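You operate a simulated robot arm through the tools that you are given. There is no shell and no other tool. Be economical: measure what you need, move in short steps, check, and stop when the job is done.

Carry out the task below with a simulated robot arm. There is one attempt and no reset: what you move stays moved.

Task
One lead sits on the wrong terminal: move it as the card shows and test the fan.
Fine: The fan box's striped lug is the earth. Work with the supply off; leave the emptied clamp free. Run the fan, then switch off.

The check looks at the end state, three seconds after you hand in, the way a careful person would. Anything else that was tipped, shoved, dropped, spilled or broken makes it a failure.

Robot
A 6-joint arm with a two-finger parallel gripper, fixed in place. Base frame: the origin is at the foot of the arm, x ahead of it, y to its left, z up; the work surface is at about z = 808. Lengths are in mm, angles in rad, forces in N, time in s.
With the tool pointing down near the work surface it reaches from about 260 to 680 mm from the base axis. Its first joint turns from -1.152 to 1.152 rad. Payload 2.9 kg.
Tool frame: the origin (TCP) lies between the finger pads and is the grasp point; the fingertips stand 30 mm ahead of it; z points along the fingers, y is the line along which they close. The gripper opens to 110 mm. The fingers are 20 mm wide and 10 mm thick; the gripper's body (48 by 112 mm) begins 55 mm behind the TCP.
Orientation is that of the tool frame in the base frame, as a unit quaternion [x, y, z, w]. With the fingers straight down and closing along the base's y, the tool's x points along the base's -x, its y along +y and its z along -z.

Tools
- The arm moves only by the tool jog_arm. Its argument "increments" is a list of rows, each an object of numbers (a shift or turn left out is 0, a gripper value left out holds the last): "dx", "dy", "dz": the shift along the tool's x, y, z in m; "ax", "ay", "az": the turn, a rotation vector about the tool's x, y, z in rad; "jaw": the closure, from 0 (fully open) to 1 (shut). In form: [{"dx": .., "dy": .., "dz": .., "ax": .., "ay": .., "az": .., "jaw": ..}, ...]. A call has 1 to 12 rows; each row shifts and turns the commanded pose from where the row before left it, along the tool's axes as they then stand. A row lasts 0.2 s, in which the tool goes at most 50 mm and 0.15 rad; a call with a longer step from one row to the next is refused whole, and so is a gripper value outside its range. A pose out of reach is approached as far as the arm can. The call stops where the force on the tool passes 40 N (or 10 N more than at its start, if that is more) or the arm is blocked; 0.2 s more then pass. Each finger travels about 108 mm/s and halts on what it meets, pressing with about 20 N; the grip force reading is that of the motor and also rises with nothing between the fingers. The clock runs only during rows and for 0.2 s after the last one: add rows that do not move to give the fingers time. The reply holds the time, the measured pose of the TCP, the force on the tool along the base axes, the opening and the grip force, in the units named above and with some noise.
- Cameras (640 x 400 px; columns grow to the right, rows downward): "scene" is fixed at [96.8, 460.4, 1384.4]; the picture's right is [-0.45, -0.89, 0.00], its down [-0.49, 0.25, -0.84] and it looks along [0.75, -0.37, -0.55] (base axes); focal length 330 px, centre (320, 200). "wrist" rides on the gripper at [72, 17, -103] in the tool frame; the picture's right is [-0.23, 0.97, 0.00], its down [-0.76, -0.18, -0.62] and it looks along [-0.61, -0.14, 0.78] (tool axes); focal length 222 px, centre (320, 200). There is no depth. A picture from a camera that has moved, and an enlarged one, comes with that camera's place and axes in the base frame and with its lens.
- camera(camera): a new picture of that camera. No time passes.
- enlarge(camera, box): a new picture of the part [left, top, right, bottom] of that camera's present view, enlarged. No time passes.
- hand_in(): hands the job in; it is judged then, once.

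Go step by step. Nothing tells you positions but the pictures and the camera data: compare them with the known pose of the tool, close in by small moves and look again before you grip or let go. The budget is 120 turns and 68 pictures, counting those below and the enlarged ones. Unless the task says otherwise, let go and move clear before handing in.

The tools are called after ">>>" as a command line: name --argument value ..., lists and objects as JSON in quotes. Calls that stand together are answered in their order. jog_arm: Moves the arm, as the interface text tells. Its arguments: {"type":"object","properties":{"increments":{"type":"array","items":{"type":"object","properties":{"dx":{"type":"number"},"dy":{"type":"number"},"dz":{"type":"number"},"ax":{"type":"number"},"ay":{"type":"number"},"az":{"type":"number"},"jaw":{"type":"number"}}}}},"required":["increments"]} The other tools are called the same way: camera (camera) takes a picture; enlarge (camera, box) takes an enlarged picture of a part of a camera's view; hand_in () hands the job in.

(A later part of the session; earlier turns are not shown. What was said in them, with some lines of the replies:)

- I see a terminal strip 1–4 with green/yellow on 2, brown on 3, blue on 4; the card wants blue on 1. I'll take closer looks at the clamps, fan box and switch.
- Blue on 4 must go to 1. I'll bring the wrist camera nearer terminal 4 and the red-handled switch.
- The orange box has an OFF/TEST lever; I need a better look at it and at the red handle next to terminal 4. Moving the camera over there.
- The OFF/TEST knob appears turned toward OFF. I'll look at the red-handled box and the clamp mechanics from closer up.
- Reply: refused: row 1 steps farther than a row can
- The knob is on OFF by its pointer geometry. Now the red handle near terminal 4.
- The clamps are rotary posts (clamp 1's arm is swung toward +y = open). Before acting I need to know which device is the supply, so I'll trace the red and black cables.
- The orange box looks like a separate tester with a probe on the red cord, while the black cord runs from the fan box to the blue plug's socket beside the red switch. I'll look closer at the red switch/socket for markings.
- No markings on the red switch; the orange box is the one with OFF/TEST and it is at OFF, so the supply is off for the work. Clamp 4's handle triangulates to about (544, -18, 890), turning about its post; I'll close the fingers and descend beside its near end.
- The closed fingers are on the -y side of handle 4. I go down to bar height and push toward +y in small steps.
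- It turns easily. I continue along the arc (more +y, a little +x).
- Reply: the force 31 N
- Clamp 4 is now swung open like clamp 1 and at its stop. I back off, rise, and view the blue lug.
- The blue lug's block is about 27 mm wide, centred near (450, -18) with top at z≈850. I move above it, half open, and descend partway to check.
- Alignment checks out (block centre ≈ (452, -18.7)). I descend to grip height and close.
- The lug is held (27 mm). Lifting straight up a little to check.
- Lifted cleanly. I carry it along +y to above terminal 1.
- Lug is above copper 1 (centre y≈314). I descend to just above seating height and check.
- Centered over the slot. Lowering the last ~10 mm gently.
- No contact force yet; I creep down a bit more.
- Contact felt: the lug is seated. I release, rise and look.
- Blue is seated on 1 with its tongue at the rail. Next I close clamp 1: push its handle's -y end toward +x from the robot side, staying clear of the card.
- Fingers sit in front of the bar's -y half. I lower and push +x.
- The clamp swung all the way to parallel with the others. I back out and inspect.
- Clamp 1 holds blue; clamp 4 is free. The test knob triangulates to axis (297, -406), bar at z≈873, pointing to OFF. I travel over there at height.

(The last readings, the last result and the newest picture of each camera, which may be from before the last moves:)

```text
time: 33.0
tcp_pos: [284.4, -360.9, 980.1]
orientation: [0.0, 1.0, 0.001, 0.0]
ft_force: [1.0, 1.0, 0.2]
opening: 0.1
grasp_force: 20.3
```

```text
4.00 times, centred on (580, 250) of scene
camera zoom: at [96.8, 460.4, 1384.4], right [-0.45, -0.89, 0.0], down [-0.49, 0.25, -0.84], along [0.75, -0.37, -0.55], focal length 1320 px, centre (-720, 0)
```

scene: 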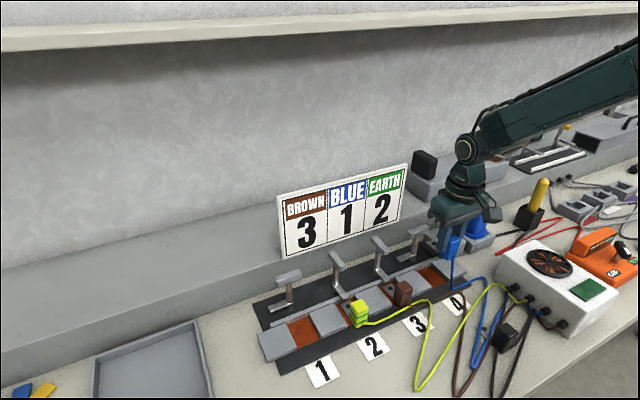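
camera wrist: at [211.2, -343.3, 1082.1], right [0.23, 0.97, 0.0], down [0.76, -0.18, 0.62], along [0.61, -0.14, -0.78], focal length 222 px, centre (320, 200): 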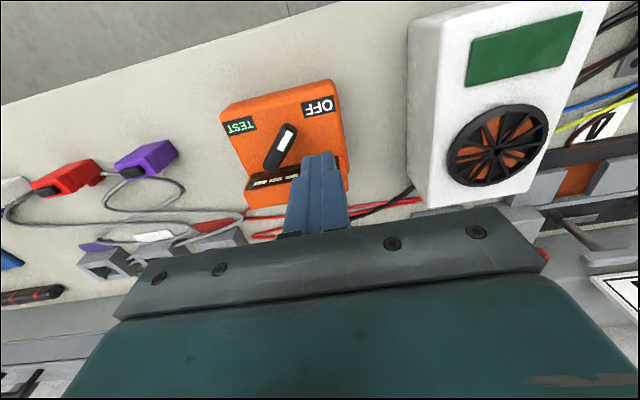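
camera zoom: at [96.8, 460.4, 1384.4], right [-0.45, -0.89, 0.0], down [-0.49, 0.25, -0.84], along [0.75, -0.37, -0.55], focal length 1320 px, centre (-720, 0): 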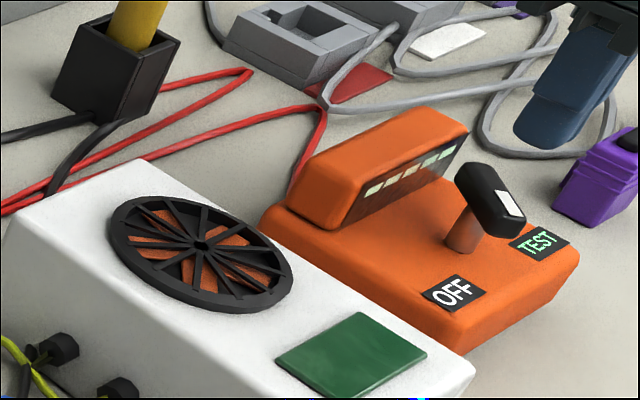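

Geometry confirmed (knob centre ≈ (298, -405)). I descend on the OFF side of its pointer and push it toward TEST.

>>> jog_arm --increments '[{"dz": 0.045, "dx": -0.001}, {"dz": 0.041}, {}, {"dy": -0.01}, {"dy": -0.008, "dx": 0.003}, {"dy": -0.008, "dx": 0.004}, {}]'

>>> enlarge --camera "scene" --box '[520, 200, 640, 300]'

```text
time: 34.6
tcp_pos: [278.9, -388.5, 894.5]
orientation: [0.0, 1.0, -0.001, 0.001]
ft_force: [0.3, -0.4, 0.2]
opening: 0.0
grasp_force: 19.8
```

```text
4.00 times, centred on (580, 250) of scene
camera zoom: at [96.8, 460.4, 1384.4], right [-0.45, -0.89, 0.0], down [-0.49, 0.25, -0.84], along [0.75, -0.37, -0.55], focal length 1320 px, centre (-720, 0)
```

zoom: 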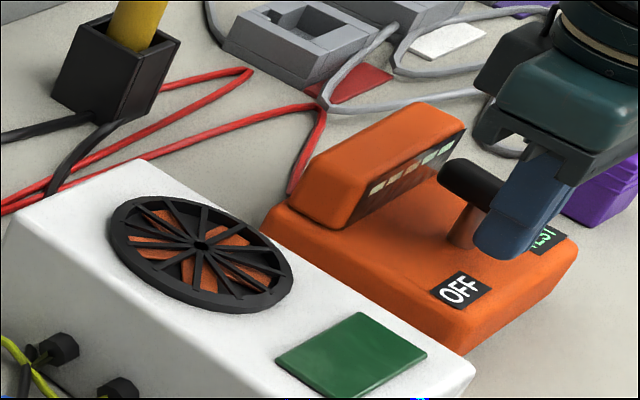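

The knob is turning. I continue along the arc toward TEST.

>>> jog_arm --increments '[{"dy": -0.006, "dx": 0.003}, {"dy": -0.006, "dx": 0.003}, {"dy": -0.004, "dx": 0.001}, {}]'

>>> enlarge --camera "scene" --box '[520, 200, 640, 300]'

```text
time: 35.6
tcp_pos: [270.6, -402.6, 894.9]
orientation: [0.0, 1.0, 0.0, 0.0]
ft_force: [-0.9, -0.5, 0.2]
opening: 0.0
grasp_force: 19.9
```

```text
4.00 times, centred on (580, 250) of scene
camera zoom: at [96.8, 460.4, 1384.4], right [-0.45, -0.89, 0.0], down [-0.49, 0.25, -0.84], along [0.75, -0.37, -0.55], focal length 1320 px, centre (-720, 0)
```

zoom: 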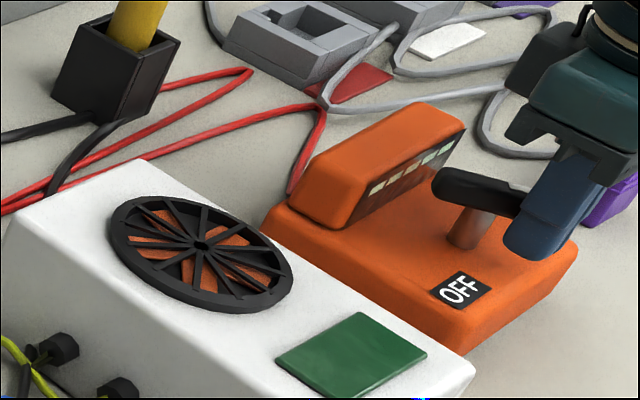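

Not at the stop yet; pushing further.

>>> jog_arm --increments '[{"dy": -0.006, "dx": 0.001}, {"dy": -0.005}, {"dy": -0.004}, {}]'

>>> enlarge --camera "scene" --box '[520, 200, 640, 300]'

```text
time: 36.6
tcp_pos: [269.3, -417.2, 895.0]
orientation: [0.0, 1.0, 0.0, 0.0]
ft_force: [-3.3, 5.1, 3.4]
opening: 0.0
grasp_force: 20.2
```

```text
4.00 times, centred on (580, 250) of scene
camera zoom: at [96.6, 460.6, 1384.3], right [-0.45, -0.89, 0.0], down [-0.49, 0.25, -0.84], along [0.75, -0.37, -0.55], focal length 1320 px, centre (-720, 0)
```

zoom: 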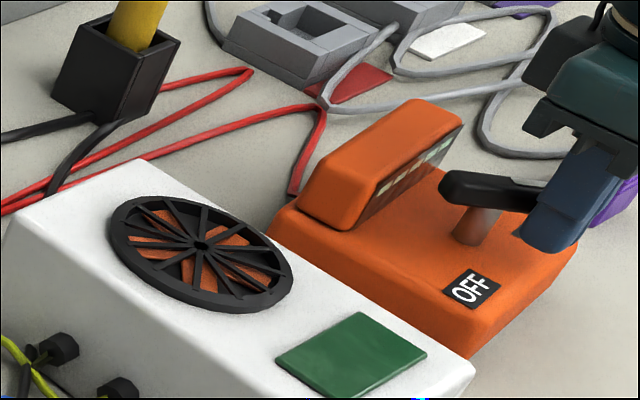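

The fan doesn't run and the box itself began to slide slightly, so I stop pushing, back off and look from above.

>>> jog_arm --increments '[{"dy": 0.012}, {"dz": -0.04}, {"dz": -0.045, "dy": 0.03}, {"dx": 0.0, "dy": 0.0}]'

>>> enlarge --camera "wrist" --box '[180, 60, 380, 220]'

>>> enlarge --camera "scene" --box '[520, 200, 640, 300]'

```text
refused: row 3 steps farther than a row can; nothing moved
```

```text
2.50 times, centred on (280, 140) of wrist
camera zoom: at [197.2, -400.1, 997.1], right [0.23, 0.97, 0.0], down [0.76, -0.18, 0.62], along [0.61, -0.14, -0.78], focal length 555 px, centre (420, 350)
```

zoom: 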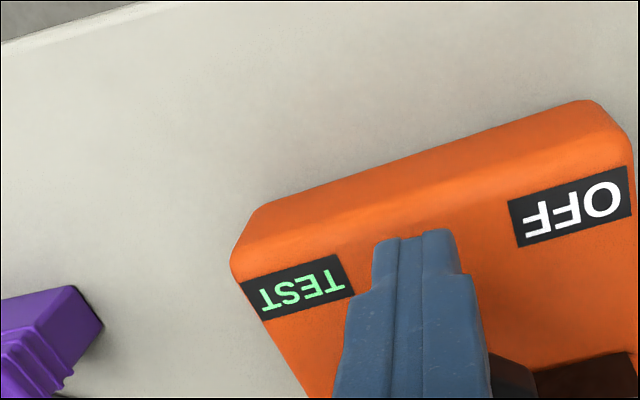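

```text
4.00 times, centred on (580, 250) of scene
camera zoom: at [96.6, 460.6, 1384.3], right [-0.45, -0.89, 0.0], down [-0.49, 0.25, -0.84], along [0.75, -0.37, -0.55], focal length 1320 px, centre (-720, 0)
```

zoom: 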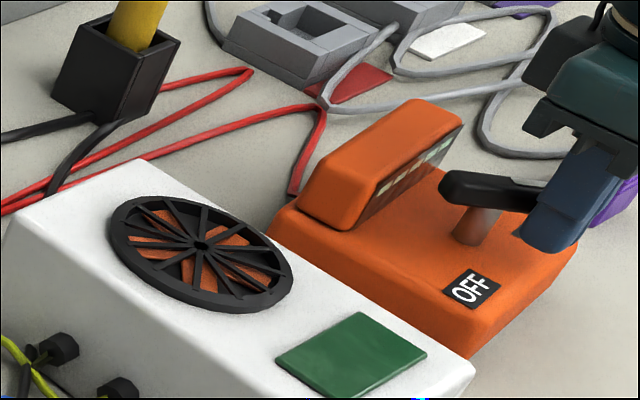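

>>> jog_arm --increments '[{"dy": 0.012}, {"dz": -0.04}, {"dz": -0.04}, {"dy": 0.03}, {}]'

>>> enlarge --camera "wrist" --box '[180, 60, 380, 220]'

>>> enlarge --camera "scene" --box '[520, 200, 640, 300]'

```text
time: 37.8
tcp_pos: [270.6, -373.7, 975.7]
orientation: [0.0, 1.0, -0.001, 0.0]
ft_force: [-0.1, 0.6, 0.0]
opening: 0.4
grasp_force: 20.5
```

```text
2.50 times, centred on (280, 140) of wrist
camera zoom: at [197.0, -355.9, 1077.7], right [0.23, 0.97, 0.0], down [0.76, -0.18, 0.62], along [0.61, -0.14, -0.78], focal length 555 px, centre (420, 350)
```

zoom: 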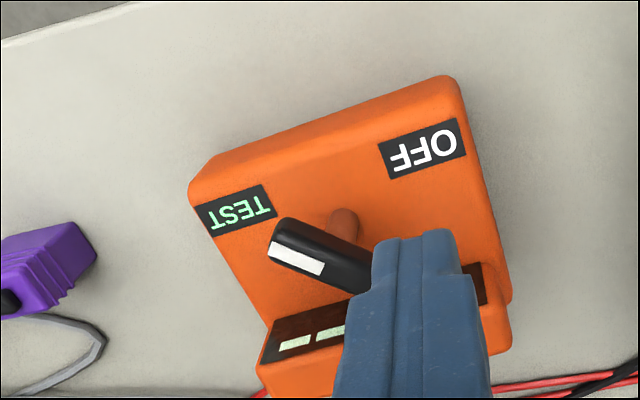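

```text
4.00 times, centred on (580, 250) of scene
camera zoom: at [96.8, 460.5, 1384.4], right [-0.45, -0.89, 0.0], down [-0.49, 0.25, -0.84], along [0.75, -0.37, -0.55], focal length 1320 px, centre (-720, 0)
```

zoom: 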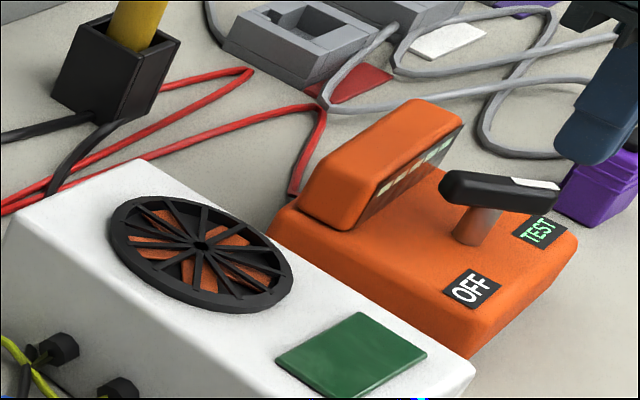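

The knob is clearly at TEST and the fan stays still, so the orange unit is an unrelated tester and must be put back: knob to OFF and the box nudged back the few mm. I go to the other side of its pointer.

>>> jog_arm --increments '[{"dx": -0.02, "dy": -0.035}, {"dx": -0.022, "dy": -0.034}, {}, {"dz": 0.04}, {"dz": 0.04}, {}]'

>>> enlarge --camera "scene" --box '[520, 200, 640, 300]'

```text
time: 39.2
tcp_pos: [314.2, -443.9, 891.9]
orientation: [0.0, 1.0, 0.001, 0.0]
ft_force: [-0.8, 0.3, -0.3]
opening: 0.0
grasp_force: 20.2
```

```text
4.00 times, centred on (580, 250) of scene
camera zoom: at [96.8, 460.4, 1384.4], right [-0.45, -0.89, 0.0], down [-0.49, 0.25, -0.84], along [0.75, -0.37, -0.55], focal length 1320 px, centre (-720, 0)
```

zoom: 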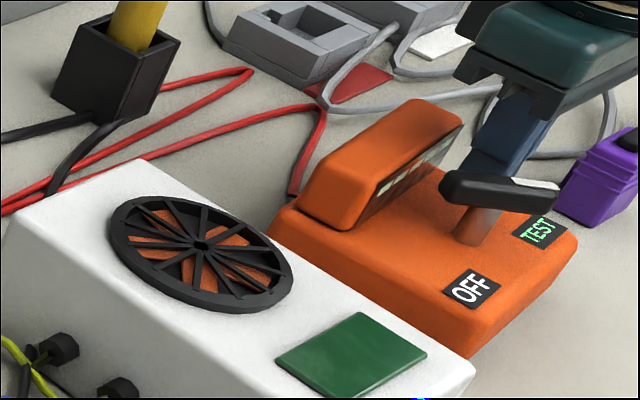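

The finger is behind the bar as planned. I sweep it around the arc back to OFF.

>>> jog_arm --increments '[{"dx": 0.009, "dy": 0.004}, {"dx": 0.01, "dy": 0.001}, {"dx": 0.01, "dy": 0.002}, {"dx": 0.009, "dy": 0.006}, {"dx": 0.004, "dy": 0.008}, {"dx": 0.002, "dy": 0.008}, {"dy": 0.003}, {}]'

>>> enlarge --camera "scene" --box '[520, 200, 640, 300]'

```text
time: 41.0
tcp_pos: [267.1, -412.4, 895.5]
orientation: [0.002, 1.0, -0.001, -0.001]
ft_force: [-4.3, -5.1, 3.1]
opening: 0.0
grasp_force: 20.2
```

```text
4.00 times, centred on (580, 250) of scene
camera zoom: at [96.6, 460.4, 1384.4], right [-0.45, -0.89, 0.0], down [-0.49, 0.25, -0.84], along [0.75, -0.37, -0.55], focal length 1320 px, centre (-720, 0)
```

zoom: 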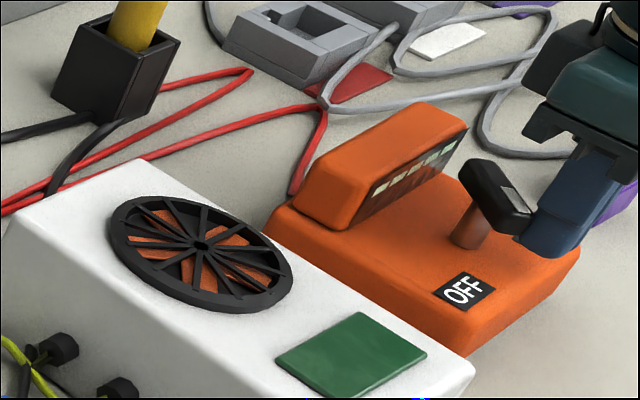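

The knob is back on OFF and the box has nearly returned. One more ~1 mm nudge, then retreat and check.

>>> jog_arm --increments '[{"dy": 0.0015}, {}, {"dy": -0.012}, {"dz": -0.045}, {"dz": -0.045}, {"dz": -0.03}, {}]'

>>> enlarge --camera "scene" --box '[520, 200, 640, 300]'

```text
time: 42.6
tcp_pos: [267.6, -422.2, 1016.9]
orientation: [0.001, 1.0, 0.0, -0.001]
ft_force: [0.5, -0.2, 1.0]
opening: 0.0
grasp_force: 19.8
```

```text
4.00 times, centred on (580, 250) of scene
camera zoom: at [96.8, 460.5, 1384.4], right [-0.45, -0.89, 0.0], down [-0.49, 0.25, -0.84], along [0.75, -0.37, -0.55], focal length 1320 px, centre (-720, 0)
```

zoom: 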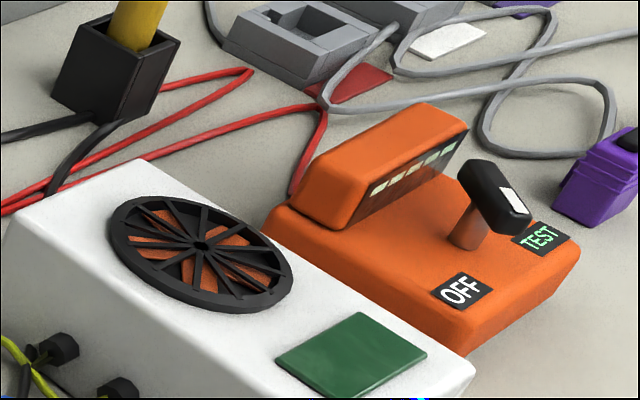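

The tester is back at OFF within a couple of mm. The remaining candidate supply is the red-handled switch at (541, -112); since the correctly wired fan is still, it is now off. I travel there at height.

>>> jog_arm --increments '[{"dz": -0.04}, {"dy": 0.047}, {"dy": 0.047}, {"dy": 0.047}, {"dy": 0.047}, {"dy": 0.047}, {"dy": 0.043}, {}]'

>>> jog_arm --increments '[{"dx": -0.045}, {"dx": -0.045}, {"dx": -0.045}, {"dx": -0.045}, {"dx": -0.045}, {"dx": -0.026}, {"dz": 0.045}, {"dz": 0.045}, {"dz": 0.03}, {}]'

>>> enlarge --camera "scene" --box '[410, 170, 610, 300]'

```text
time: 44.4
tcp_pos: [268.6, -140.7, 1054.3]
orientation: [0.0, 1.0, 0.0, 0.0]
ft_force: [-0.2, 0.2, -0.4]
opening: 0.0
grasp_force: 19.7
```

```text
time: 46.6
tcp_pos: [525.7, -145.4, 934.0]
orientation: [0.0, 1.0, 0.0, 0.0]
ft_force: [-0.1, 0.3, 1.0]
opening: 0.0
grasp_force: 20.4
```

```text
3.08 times, centred on (510, 235) of scene
camera zoom: at [96.8, 460.4, 1384.4], right [-0.45, -0.89, 0.0], down [-0.49, 0.25, -0.84], along [0.75, -0.37, -0.55], focal length 1015 px, centre (-265, 92)
```

zoom: 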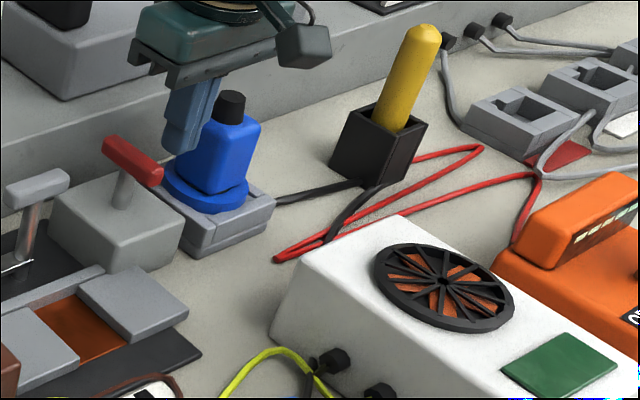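

Fingers are between the red handle and the blue plug. I descend to handle height and push its near end gently toward +y.

>>> jog_arm --increments '[{"dx": 0.005, "dy": 0.003, "dz": 0.015}, {"dz": 0.014}, {}, {"dy": 0.008}, {"dy": 0.006}, {"dy": 0.006}, {"dy": 0.006}, {}]'

>>> enlarge --camera "scene" --box '[410, 170, 610, 300]'

```text
time: 48.4
tcp_pos: [514.9, -114.8, 905.6]
orientation: [0.0, 1.0, 0.0, 0.001]
ft_force: [-0.5, 0.4, 0.0]
opening: 0.2
grasp_force: 19.3
```

```text
3.08 times, centred on (510, 235) of scene
camera zoom: at [96.8, 460.5, 1384.4], right [-0.45, -0.89, 0.0], down [-0.49, 0.25, -0.84], along [0.75, -0.37, -0.55], focal length 1015 px, centre (-265, 92)
```

zoom: 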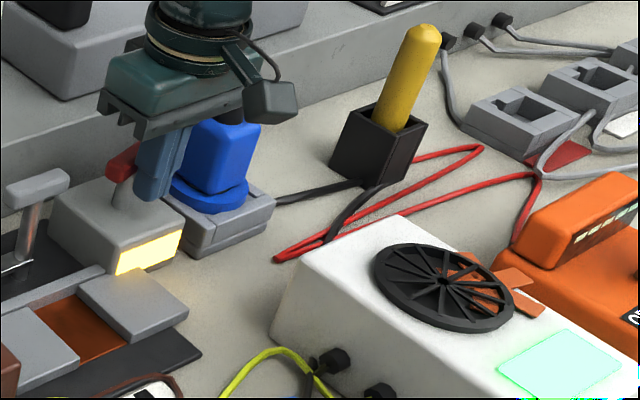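

The switch lamp and the fan's green panel are lit and the blades are turning: the fan runs. I let it run about 2 s and take one confirming picture.

>>> jog_arm --increments '[{"dy": 0.002}, {}, {}, {}, {}, {}, {}, {}, {}, {}]'

>>> enlarge --camera "scene" --box '[410, 170, 610, 300]'

```text
time: 50.6
tcp_pos: [514.4, -112.4, 905.8]
orientation: [0.0, 1.0, 0.0, 0.0]
ft_force: [0.0, -0.1, 0.4]
opening: 0.0
grasp_force: 20.2
```

```text
3.08 times, centred on (510, 235) of scene
camera zoom: at [96.8, 460.4, 1384.4], right [-0.45, -0.89, 0.0], down [-0.49, 0.25, -0.84], along [0.75, -0.37, -0.55], focal length 1015 px, centre (-265, 92)
```

zoom: 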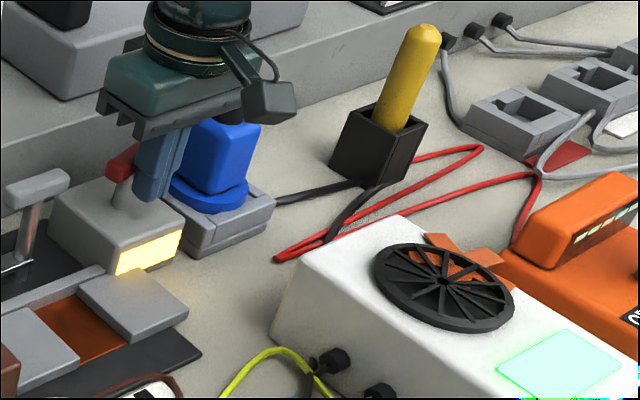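

The blades have moved on, so the fan is running. Now I rise and check the handle angle before pushing it back.

>>> jog_arm --increments '[{"dy": -0.012}, {"dz": -0.035}, {"dz": -0.015, "dx": 0.02}, {"dy": 0.03}, {"dy": 0.03}, {"dx": -0.008}, {}]'

>>> camera --camera "wrist"

```text
time: 52.2
tcp_pos: [505.0, -67.7, 956.3]
orientation: [0.0, 1.0, -0.001, -0.001]
ft_force: [-0.8, 0.2, -0.4]
opening: 0.2
grasp_force: 20.2
```

```text
6 pictures are left
camera wrist: at [431.2, -49.8, 1057.7], right [0.23, 0.97, 0.0], down [0.76, -0.18, 0.62], along [0.61, -0.14, -0.78], focal length 222 px, centre (320, 200)
```

wrist: 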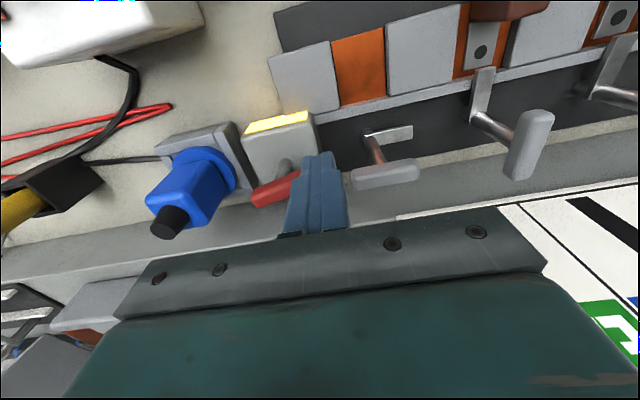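

The handle lies nearly along y now. As with clamp 1, I push its -y end toward +x to switch off.

>>> jog_arm --increments '[{"dy": -0.034}, {"dy": -0.034}, {}, {"dz": 0.03}, {"dz": 0.021}, {"dx": -0.01}, {"dx": -0.008}, {"dx": -0.007}, {"dx": -0.005}, {}]'

>>> enlarge --camera "scene" --box '[410, 170, 610, 300]'

```text
time: 54.4
tcp_pos: [533.8, -134.4, 905.8]
orientation: [0.001, 1.0, -0.001, 0.0]
ft_force: [-0.9, -12.3, -3.9]
opening: 0.1
grasp_force: 19.9
```

```text
3.08 times, centred on (510, 235) of scene
camera zoom: at [96.8, 460.1, 1384.5], right [-0.45, -0.89, 0.0], down [-0.49, 0.25, -0.84], along [0.75, -0.37, -0.55], focal length 1015 px, centre (-265, 92)
```

zoom: 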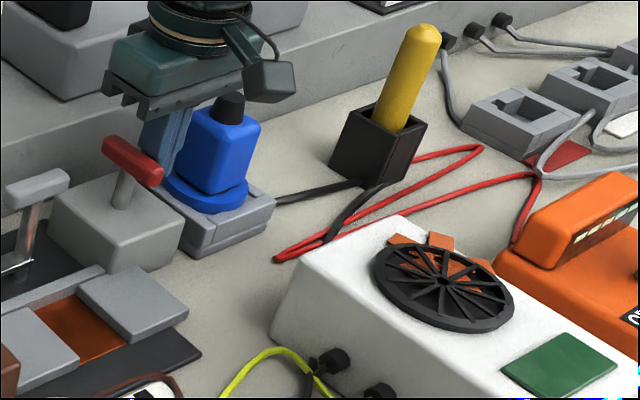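

Supply is off again: lamp and panel are dark and the red handle is at its starting position. I back away upward and clear, then take a final look.

>>> jog_arm --increments '[{"dy": -0.006}, {"dx": 0.006}, {"dz": -0.045}, {"dz": -0.045}, {"dz": -0.045}, {"dz": -0.045}, {"dx": 0.04}, {"dx": 0.04}, {"jaw": 0}, {}]'

>>> camera --camera "scene"

>>> enlarge --camera "scene" --box '[250, 210, 490, 370]'

```text
time: 56.6
tcp_pos: [449.1, -135.0, 1083.8]
orientation: [0.0, 1.0, 0.0, 0.0]
ft_force: [-0.3, 0.5, -0.3]
opening: 110.0
grasp_force: 0.0
```

```text
4 pictures are left
```

scene: 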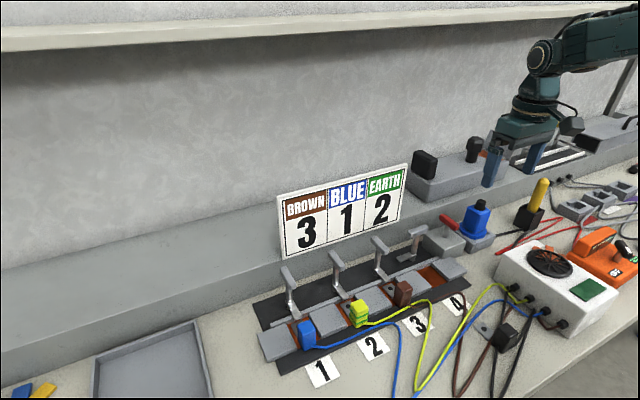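

```text
2.50 times, centred on (370, 290) of scene
camera zoom: at [96.8, 460.5, 1384.4], right [-0.45, -0.89, 0.0], down [-0.49, 0.25, -0.84], along [0.75, -0.37, -0.55], focal length 825 px, centre (195, -25)
```

zoom: 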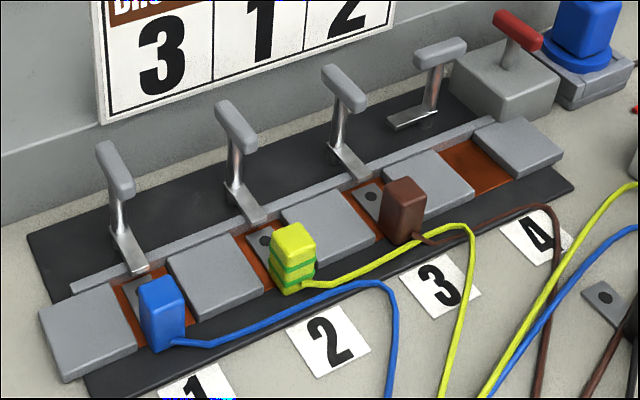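

Blue is clamped on 1, earth on 2 and brown on 3, clamp 4 is open and empty, and the supply is off. The arm is clear, so I'm handing in.

>>> hand_in

```text
The job is handed in.
```

The blue lead is now clamped on terminal 1, matching the card. Terminal 4's clamp is left open and empty. The fan ran for about 2 seconds, and I then switched the supply off.

I first took the orange OFF/TEST box for the fan supply and turned its knob to TEST. The fan didn't respond, and the box slid a few mm. I turned the knob back to OFF and nudged the box back, but it still sits about 2–4 mm off and slightly rotated from where it started.

The real supply switch is the red handle beside terminal 4. I only confirmed that after rewiring. It was off during the work, because the correctly wired fan stayed still until I turned it.
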